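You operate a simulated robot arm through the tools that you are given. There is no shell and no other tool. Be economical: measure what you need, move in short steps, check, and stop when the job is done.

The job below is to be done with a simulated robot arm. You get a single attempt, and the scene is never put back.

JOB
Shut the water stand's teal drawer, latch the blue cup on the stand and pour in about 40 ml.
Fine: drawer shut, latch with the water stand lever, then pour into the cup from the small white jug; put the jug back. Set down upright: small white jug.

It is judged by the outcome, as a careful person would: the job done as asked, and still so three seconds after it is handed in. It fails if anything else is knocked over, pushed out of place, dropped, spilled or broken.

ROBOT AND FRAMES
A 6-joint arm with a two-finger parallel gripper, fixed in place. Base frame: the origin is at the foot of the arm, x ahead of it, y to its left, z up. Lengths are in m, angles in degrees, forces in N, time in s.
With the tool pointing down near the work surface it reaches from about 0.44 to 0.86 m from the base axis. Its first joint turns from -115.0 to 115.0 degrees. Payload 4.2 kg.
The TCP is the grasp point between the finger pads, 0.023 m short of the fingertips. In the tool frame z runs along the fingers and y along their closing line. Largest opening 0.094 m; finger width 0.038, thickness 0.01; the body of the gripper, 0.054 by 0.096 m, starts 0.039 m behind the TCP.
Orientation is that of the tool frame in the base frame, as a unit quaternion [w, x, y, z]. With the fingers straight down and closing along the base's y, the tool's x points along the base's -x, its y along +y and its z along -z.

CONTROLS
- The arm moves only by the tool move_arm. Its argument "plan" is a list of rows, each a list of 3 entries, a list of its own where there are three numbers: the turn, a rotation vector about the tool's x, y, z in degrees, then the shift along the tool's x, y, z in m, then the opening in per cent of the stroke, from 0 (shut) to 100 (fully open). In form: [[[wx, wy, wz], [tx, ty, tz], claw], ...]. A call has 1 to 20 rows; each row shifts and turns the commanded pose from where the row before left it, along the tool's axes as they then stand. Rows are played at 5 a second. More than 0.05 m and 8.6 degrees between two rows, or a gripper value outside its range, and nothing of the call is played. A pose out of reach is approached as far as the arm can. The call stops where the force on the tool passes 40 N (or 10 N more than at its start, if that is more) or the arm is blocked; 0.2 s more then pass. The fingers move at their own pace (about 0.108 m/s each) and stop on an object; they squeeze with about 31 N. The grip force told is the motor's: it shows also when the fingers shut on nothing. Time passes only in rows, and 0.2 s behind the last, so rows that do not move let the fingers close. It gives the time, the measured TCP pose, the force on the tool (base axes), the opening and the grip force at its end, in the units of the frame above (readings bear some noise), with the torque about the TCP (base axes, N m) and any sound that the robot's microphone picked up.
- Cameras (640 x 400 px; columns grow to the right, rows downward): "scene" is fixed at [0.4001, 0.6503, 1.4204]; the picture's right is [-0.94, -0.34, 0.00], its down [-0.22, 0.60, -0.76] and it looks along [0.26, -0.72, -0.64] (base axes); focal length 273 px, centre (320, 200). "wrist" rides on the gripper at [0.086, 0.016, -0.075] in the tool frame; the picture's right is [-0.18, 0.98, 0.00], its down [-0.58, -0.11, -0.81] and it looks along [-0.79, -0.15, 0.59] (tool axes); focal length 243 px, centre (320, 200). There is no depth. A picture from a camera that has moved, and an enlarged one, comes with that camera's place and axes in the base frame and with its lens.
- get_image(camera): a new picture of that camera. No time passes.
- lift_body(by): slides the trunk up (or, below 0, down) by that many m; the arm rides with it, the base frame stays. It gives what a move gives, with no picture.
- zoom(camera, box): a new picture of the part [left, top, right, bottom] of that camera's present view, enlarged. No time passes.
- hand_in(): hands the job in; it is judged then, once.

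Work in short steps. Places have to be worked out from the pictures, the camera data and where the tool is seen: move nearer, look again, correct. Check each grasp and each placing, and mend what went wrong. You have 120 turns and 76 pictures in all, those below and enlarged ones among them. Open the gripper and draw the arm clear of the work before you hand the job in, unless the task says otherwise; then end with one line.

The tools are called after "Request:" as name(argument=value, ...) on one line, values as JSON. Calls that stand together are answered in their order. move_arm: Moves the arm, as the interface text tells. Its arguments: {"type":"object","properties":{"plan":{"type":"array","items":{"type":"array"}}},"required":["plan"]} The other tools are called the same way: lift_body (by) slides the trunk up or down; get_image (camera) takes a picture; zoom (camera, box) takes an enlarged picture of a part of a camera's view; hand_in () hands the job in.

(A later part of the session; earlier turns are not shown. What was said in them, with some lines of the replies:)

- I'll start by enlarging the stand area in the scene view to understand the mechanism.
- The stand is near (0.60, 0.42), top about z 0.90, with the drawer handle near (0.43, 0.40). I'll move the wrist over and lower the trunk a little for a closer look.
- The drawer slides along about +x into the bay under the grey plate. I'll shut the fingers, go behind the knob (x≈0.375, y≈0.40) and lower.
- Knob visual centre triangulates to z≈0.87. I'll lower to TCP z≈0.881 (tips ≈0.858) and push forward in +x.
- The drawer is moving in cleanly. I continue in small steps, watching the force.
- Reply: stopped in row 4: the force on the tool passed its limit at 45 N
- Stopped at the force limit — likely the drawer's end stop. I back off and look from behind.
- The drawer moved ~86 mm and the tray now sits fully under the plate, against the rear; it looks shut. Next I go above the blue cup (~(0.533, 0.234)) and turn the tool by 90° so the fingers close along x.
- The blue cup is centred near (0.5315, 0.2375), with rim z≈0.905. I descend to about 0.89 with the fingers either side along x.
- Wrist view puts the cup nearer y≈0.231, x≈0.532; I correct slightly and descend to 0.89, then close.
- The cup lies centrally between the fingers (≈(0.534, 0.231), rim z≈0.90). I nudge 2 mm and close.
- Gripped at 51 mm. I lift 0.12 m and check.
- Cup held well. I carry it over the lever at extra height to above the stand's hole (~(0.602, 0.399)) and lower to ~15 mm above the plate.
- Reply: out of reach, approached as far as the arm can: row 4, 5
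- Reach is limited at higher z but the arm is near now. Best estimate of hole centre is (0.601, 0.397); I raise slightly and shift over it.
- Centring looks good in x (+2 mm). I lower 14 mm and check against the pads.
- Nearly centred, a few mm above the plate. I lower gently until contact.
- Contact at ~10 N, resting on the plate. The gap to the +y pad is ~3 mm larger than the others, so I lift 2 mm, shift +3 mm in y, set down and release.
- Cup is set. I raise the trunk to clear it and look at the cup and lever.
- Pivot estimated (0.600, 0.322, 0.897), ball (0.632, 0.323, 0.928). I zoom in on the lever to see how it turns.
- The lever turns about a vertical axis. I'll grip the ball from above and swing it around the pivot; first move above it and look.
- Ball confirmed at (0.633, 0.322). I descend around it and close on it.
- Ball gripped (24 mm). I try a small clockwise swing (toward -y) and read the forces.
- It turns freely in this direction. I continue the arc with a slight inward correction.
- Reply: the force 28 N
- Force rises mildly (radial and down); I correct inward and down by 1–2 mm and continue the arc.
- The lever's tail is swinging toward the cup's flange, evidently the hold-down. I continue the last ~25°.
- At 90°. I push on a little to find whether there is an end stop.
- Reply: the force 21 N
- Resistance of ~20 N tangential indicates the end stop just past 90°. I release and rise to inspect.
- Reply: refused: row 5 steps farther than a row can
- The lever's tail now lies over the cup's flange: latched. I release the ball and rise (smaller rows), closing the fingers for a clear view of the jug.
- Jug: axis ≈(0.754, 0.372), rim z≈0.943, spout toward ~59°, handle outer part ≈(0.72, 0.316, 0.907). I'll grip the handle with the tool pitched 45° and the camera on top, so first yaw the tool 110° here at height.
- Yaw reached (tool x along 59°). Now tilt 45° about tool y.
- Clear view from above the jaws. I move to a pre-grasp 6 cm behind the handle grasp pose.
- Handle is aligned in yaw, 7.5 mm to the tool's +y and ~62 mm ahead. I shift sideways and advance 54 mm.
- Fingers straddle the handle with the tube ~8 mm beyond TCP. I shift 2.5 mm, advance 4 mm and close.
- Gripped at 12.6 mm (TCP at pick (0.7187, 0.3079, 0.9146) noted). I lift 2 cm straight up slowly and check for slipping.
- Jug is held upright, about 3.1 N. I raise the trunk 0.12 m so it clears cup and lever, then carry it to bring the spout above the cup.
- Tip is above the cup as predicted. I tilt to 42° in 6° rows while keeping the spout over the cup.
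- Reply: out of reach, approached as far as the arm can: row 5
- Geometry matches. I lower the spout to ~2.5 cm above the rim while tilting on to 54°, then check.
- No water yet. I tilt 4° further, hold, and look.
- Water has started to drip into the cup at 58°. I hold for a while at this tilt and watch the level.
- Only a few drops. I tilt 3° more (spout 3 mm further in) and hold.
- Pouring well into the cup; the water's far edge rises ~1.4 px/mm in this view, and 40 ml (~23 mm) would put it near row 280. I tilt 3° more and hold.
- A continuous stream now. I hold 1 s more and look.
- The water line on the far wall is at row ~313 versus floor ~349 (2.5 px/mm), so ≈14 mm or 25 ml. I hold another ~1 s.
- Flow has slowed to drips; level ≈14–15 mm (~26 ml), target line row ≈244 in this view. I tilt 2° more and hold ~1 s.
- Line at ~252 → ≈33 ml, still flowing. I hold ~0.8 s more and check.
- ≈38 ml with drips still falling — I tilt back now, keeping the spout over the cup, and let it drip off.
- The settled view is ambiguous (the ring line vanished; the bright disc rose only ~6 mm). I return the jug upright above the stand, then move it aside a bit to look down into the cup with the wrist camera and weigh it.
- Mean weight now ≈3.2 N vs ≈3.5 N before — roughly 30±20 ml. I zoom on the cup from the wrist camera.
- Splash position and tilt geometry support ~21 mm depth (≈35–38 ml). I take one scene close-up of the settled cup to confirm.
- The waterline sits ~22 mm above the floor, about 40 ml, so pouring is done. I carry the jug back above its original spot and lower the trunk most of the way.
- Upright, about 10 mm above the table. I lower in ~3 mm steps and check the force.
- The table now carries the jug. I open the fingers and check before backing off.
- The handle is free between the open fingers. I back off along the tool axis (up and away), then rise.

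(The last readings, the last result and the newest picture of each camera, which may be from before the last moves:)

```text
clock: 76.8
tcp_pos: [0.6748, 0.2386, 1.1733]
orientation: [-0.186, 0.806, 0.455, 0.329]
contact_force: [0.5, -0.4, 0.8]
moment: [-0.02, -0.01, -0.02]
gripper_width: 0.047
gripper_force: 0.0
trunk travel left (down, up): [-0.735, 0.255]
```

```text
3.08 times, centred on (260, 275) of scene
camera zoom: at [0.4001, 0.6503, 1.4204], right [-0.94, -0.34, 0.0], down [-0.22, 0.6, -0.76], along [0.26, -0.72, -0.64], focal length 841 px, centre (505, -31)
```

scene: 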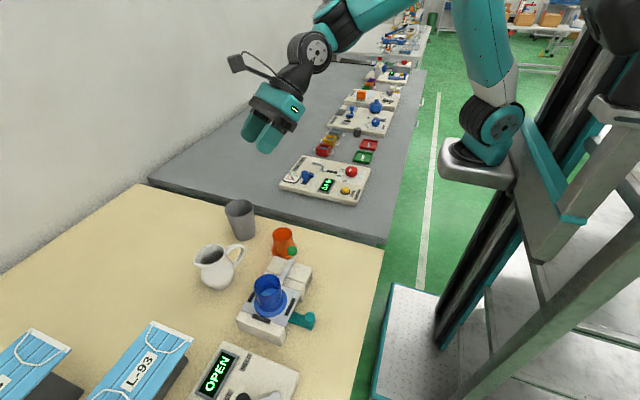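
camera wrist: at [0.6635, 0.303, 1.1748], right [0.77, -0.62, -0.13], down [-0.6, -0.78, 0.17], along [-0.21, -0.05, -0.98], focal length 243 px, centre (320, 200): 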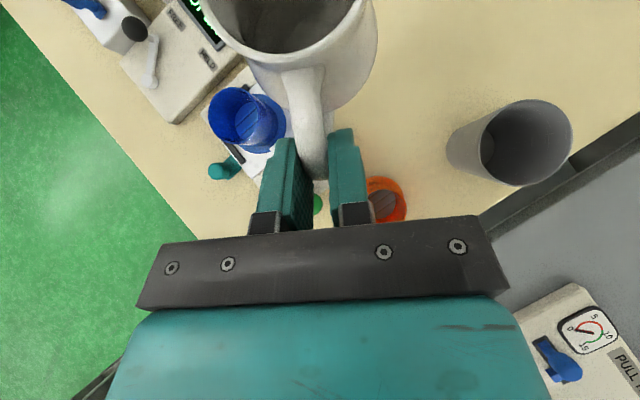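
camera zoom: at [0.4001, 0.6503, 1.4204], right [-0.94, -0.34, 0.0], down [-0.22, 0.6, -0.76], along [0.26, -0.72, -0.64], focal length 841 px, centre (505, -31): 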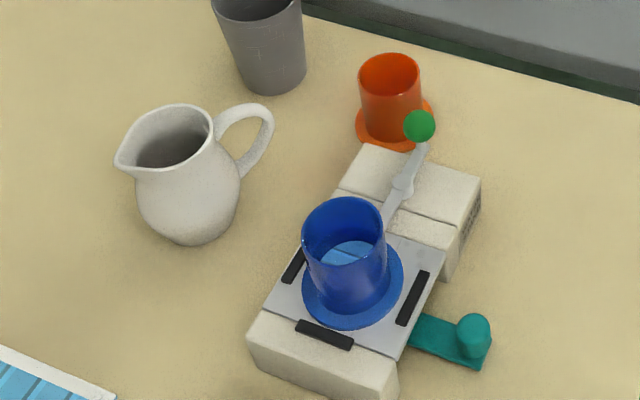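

The drawer is in, the cup is latched and filled, the jug is back upright at its place, and I see no spills or shifted objects. The arm is clear with the gripper open, so I hand in.

Request:
hand_in()

```text
The job is handed in.
```

I shut the teal drawer, latched the blue cup on the stand with the lever, poured in about 40 ml (judged from camera views, not measured), and set the small white jug back upright in its place.
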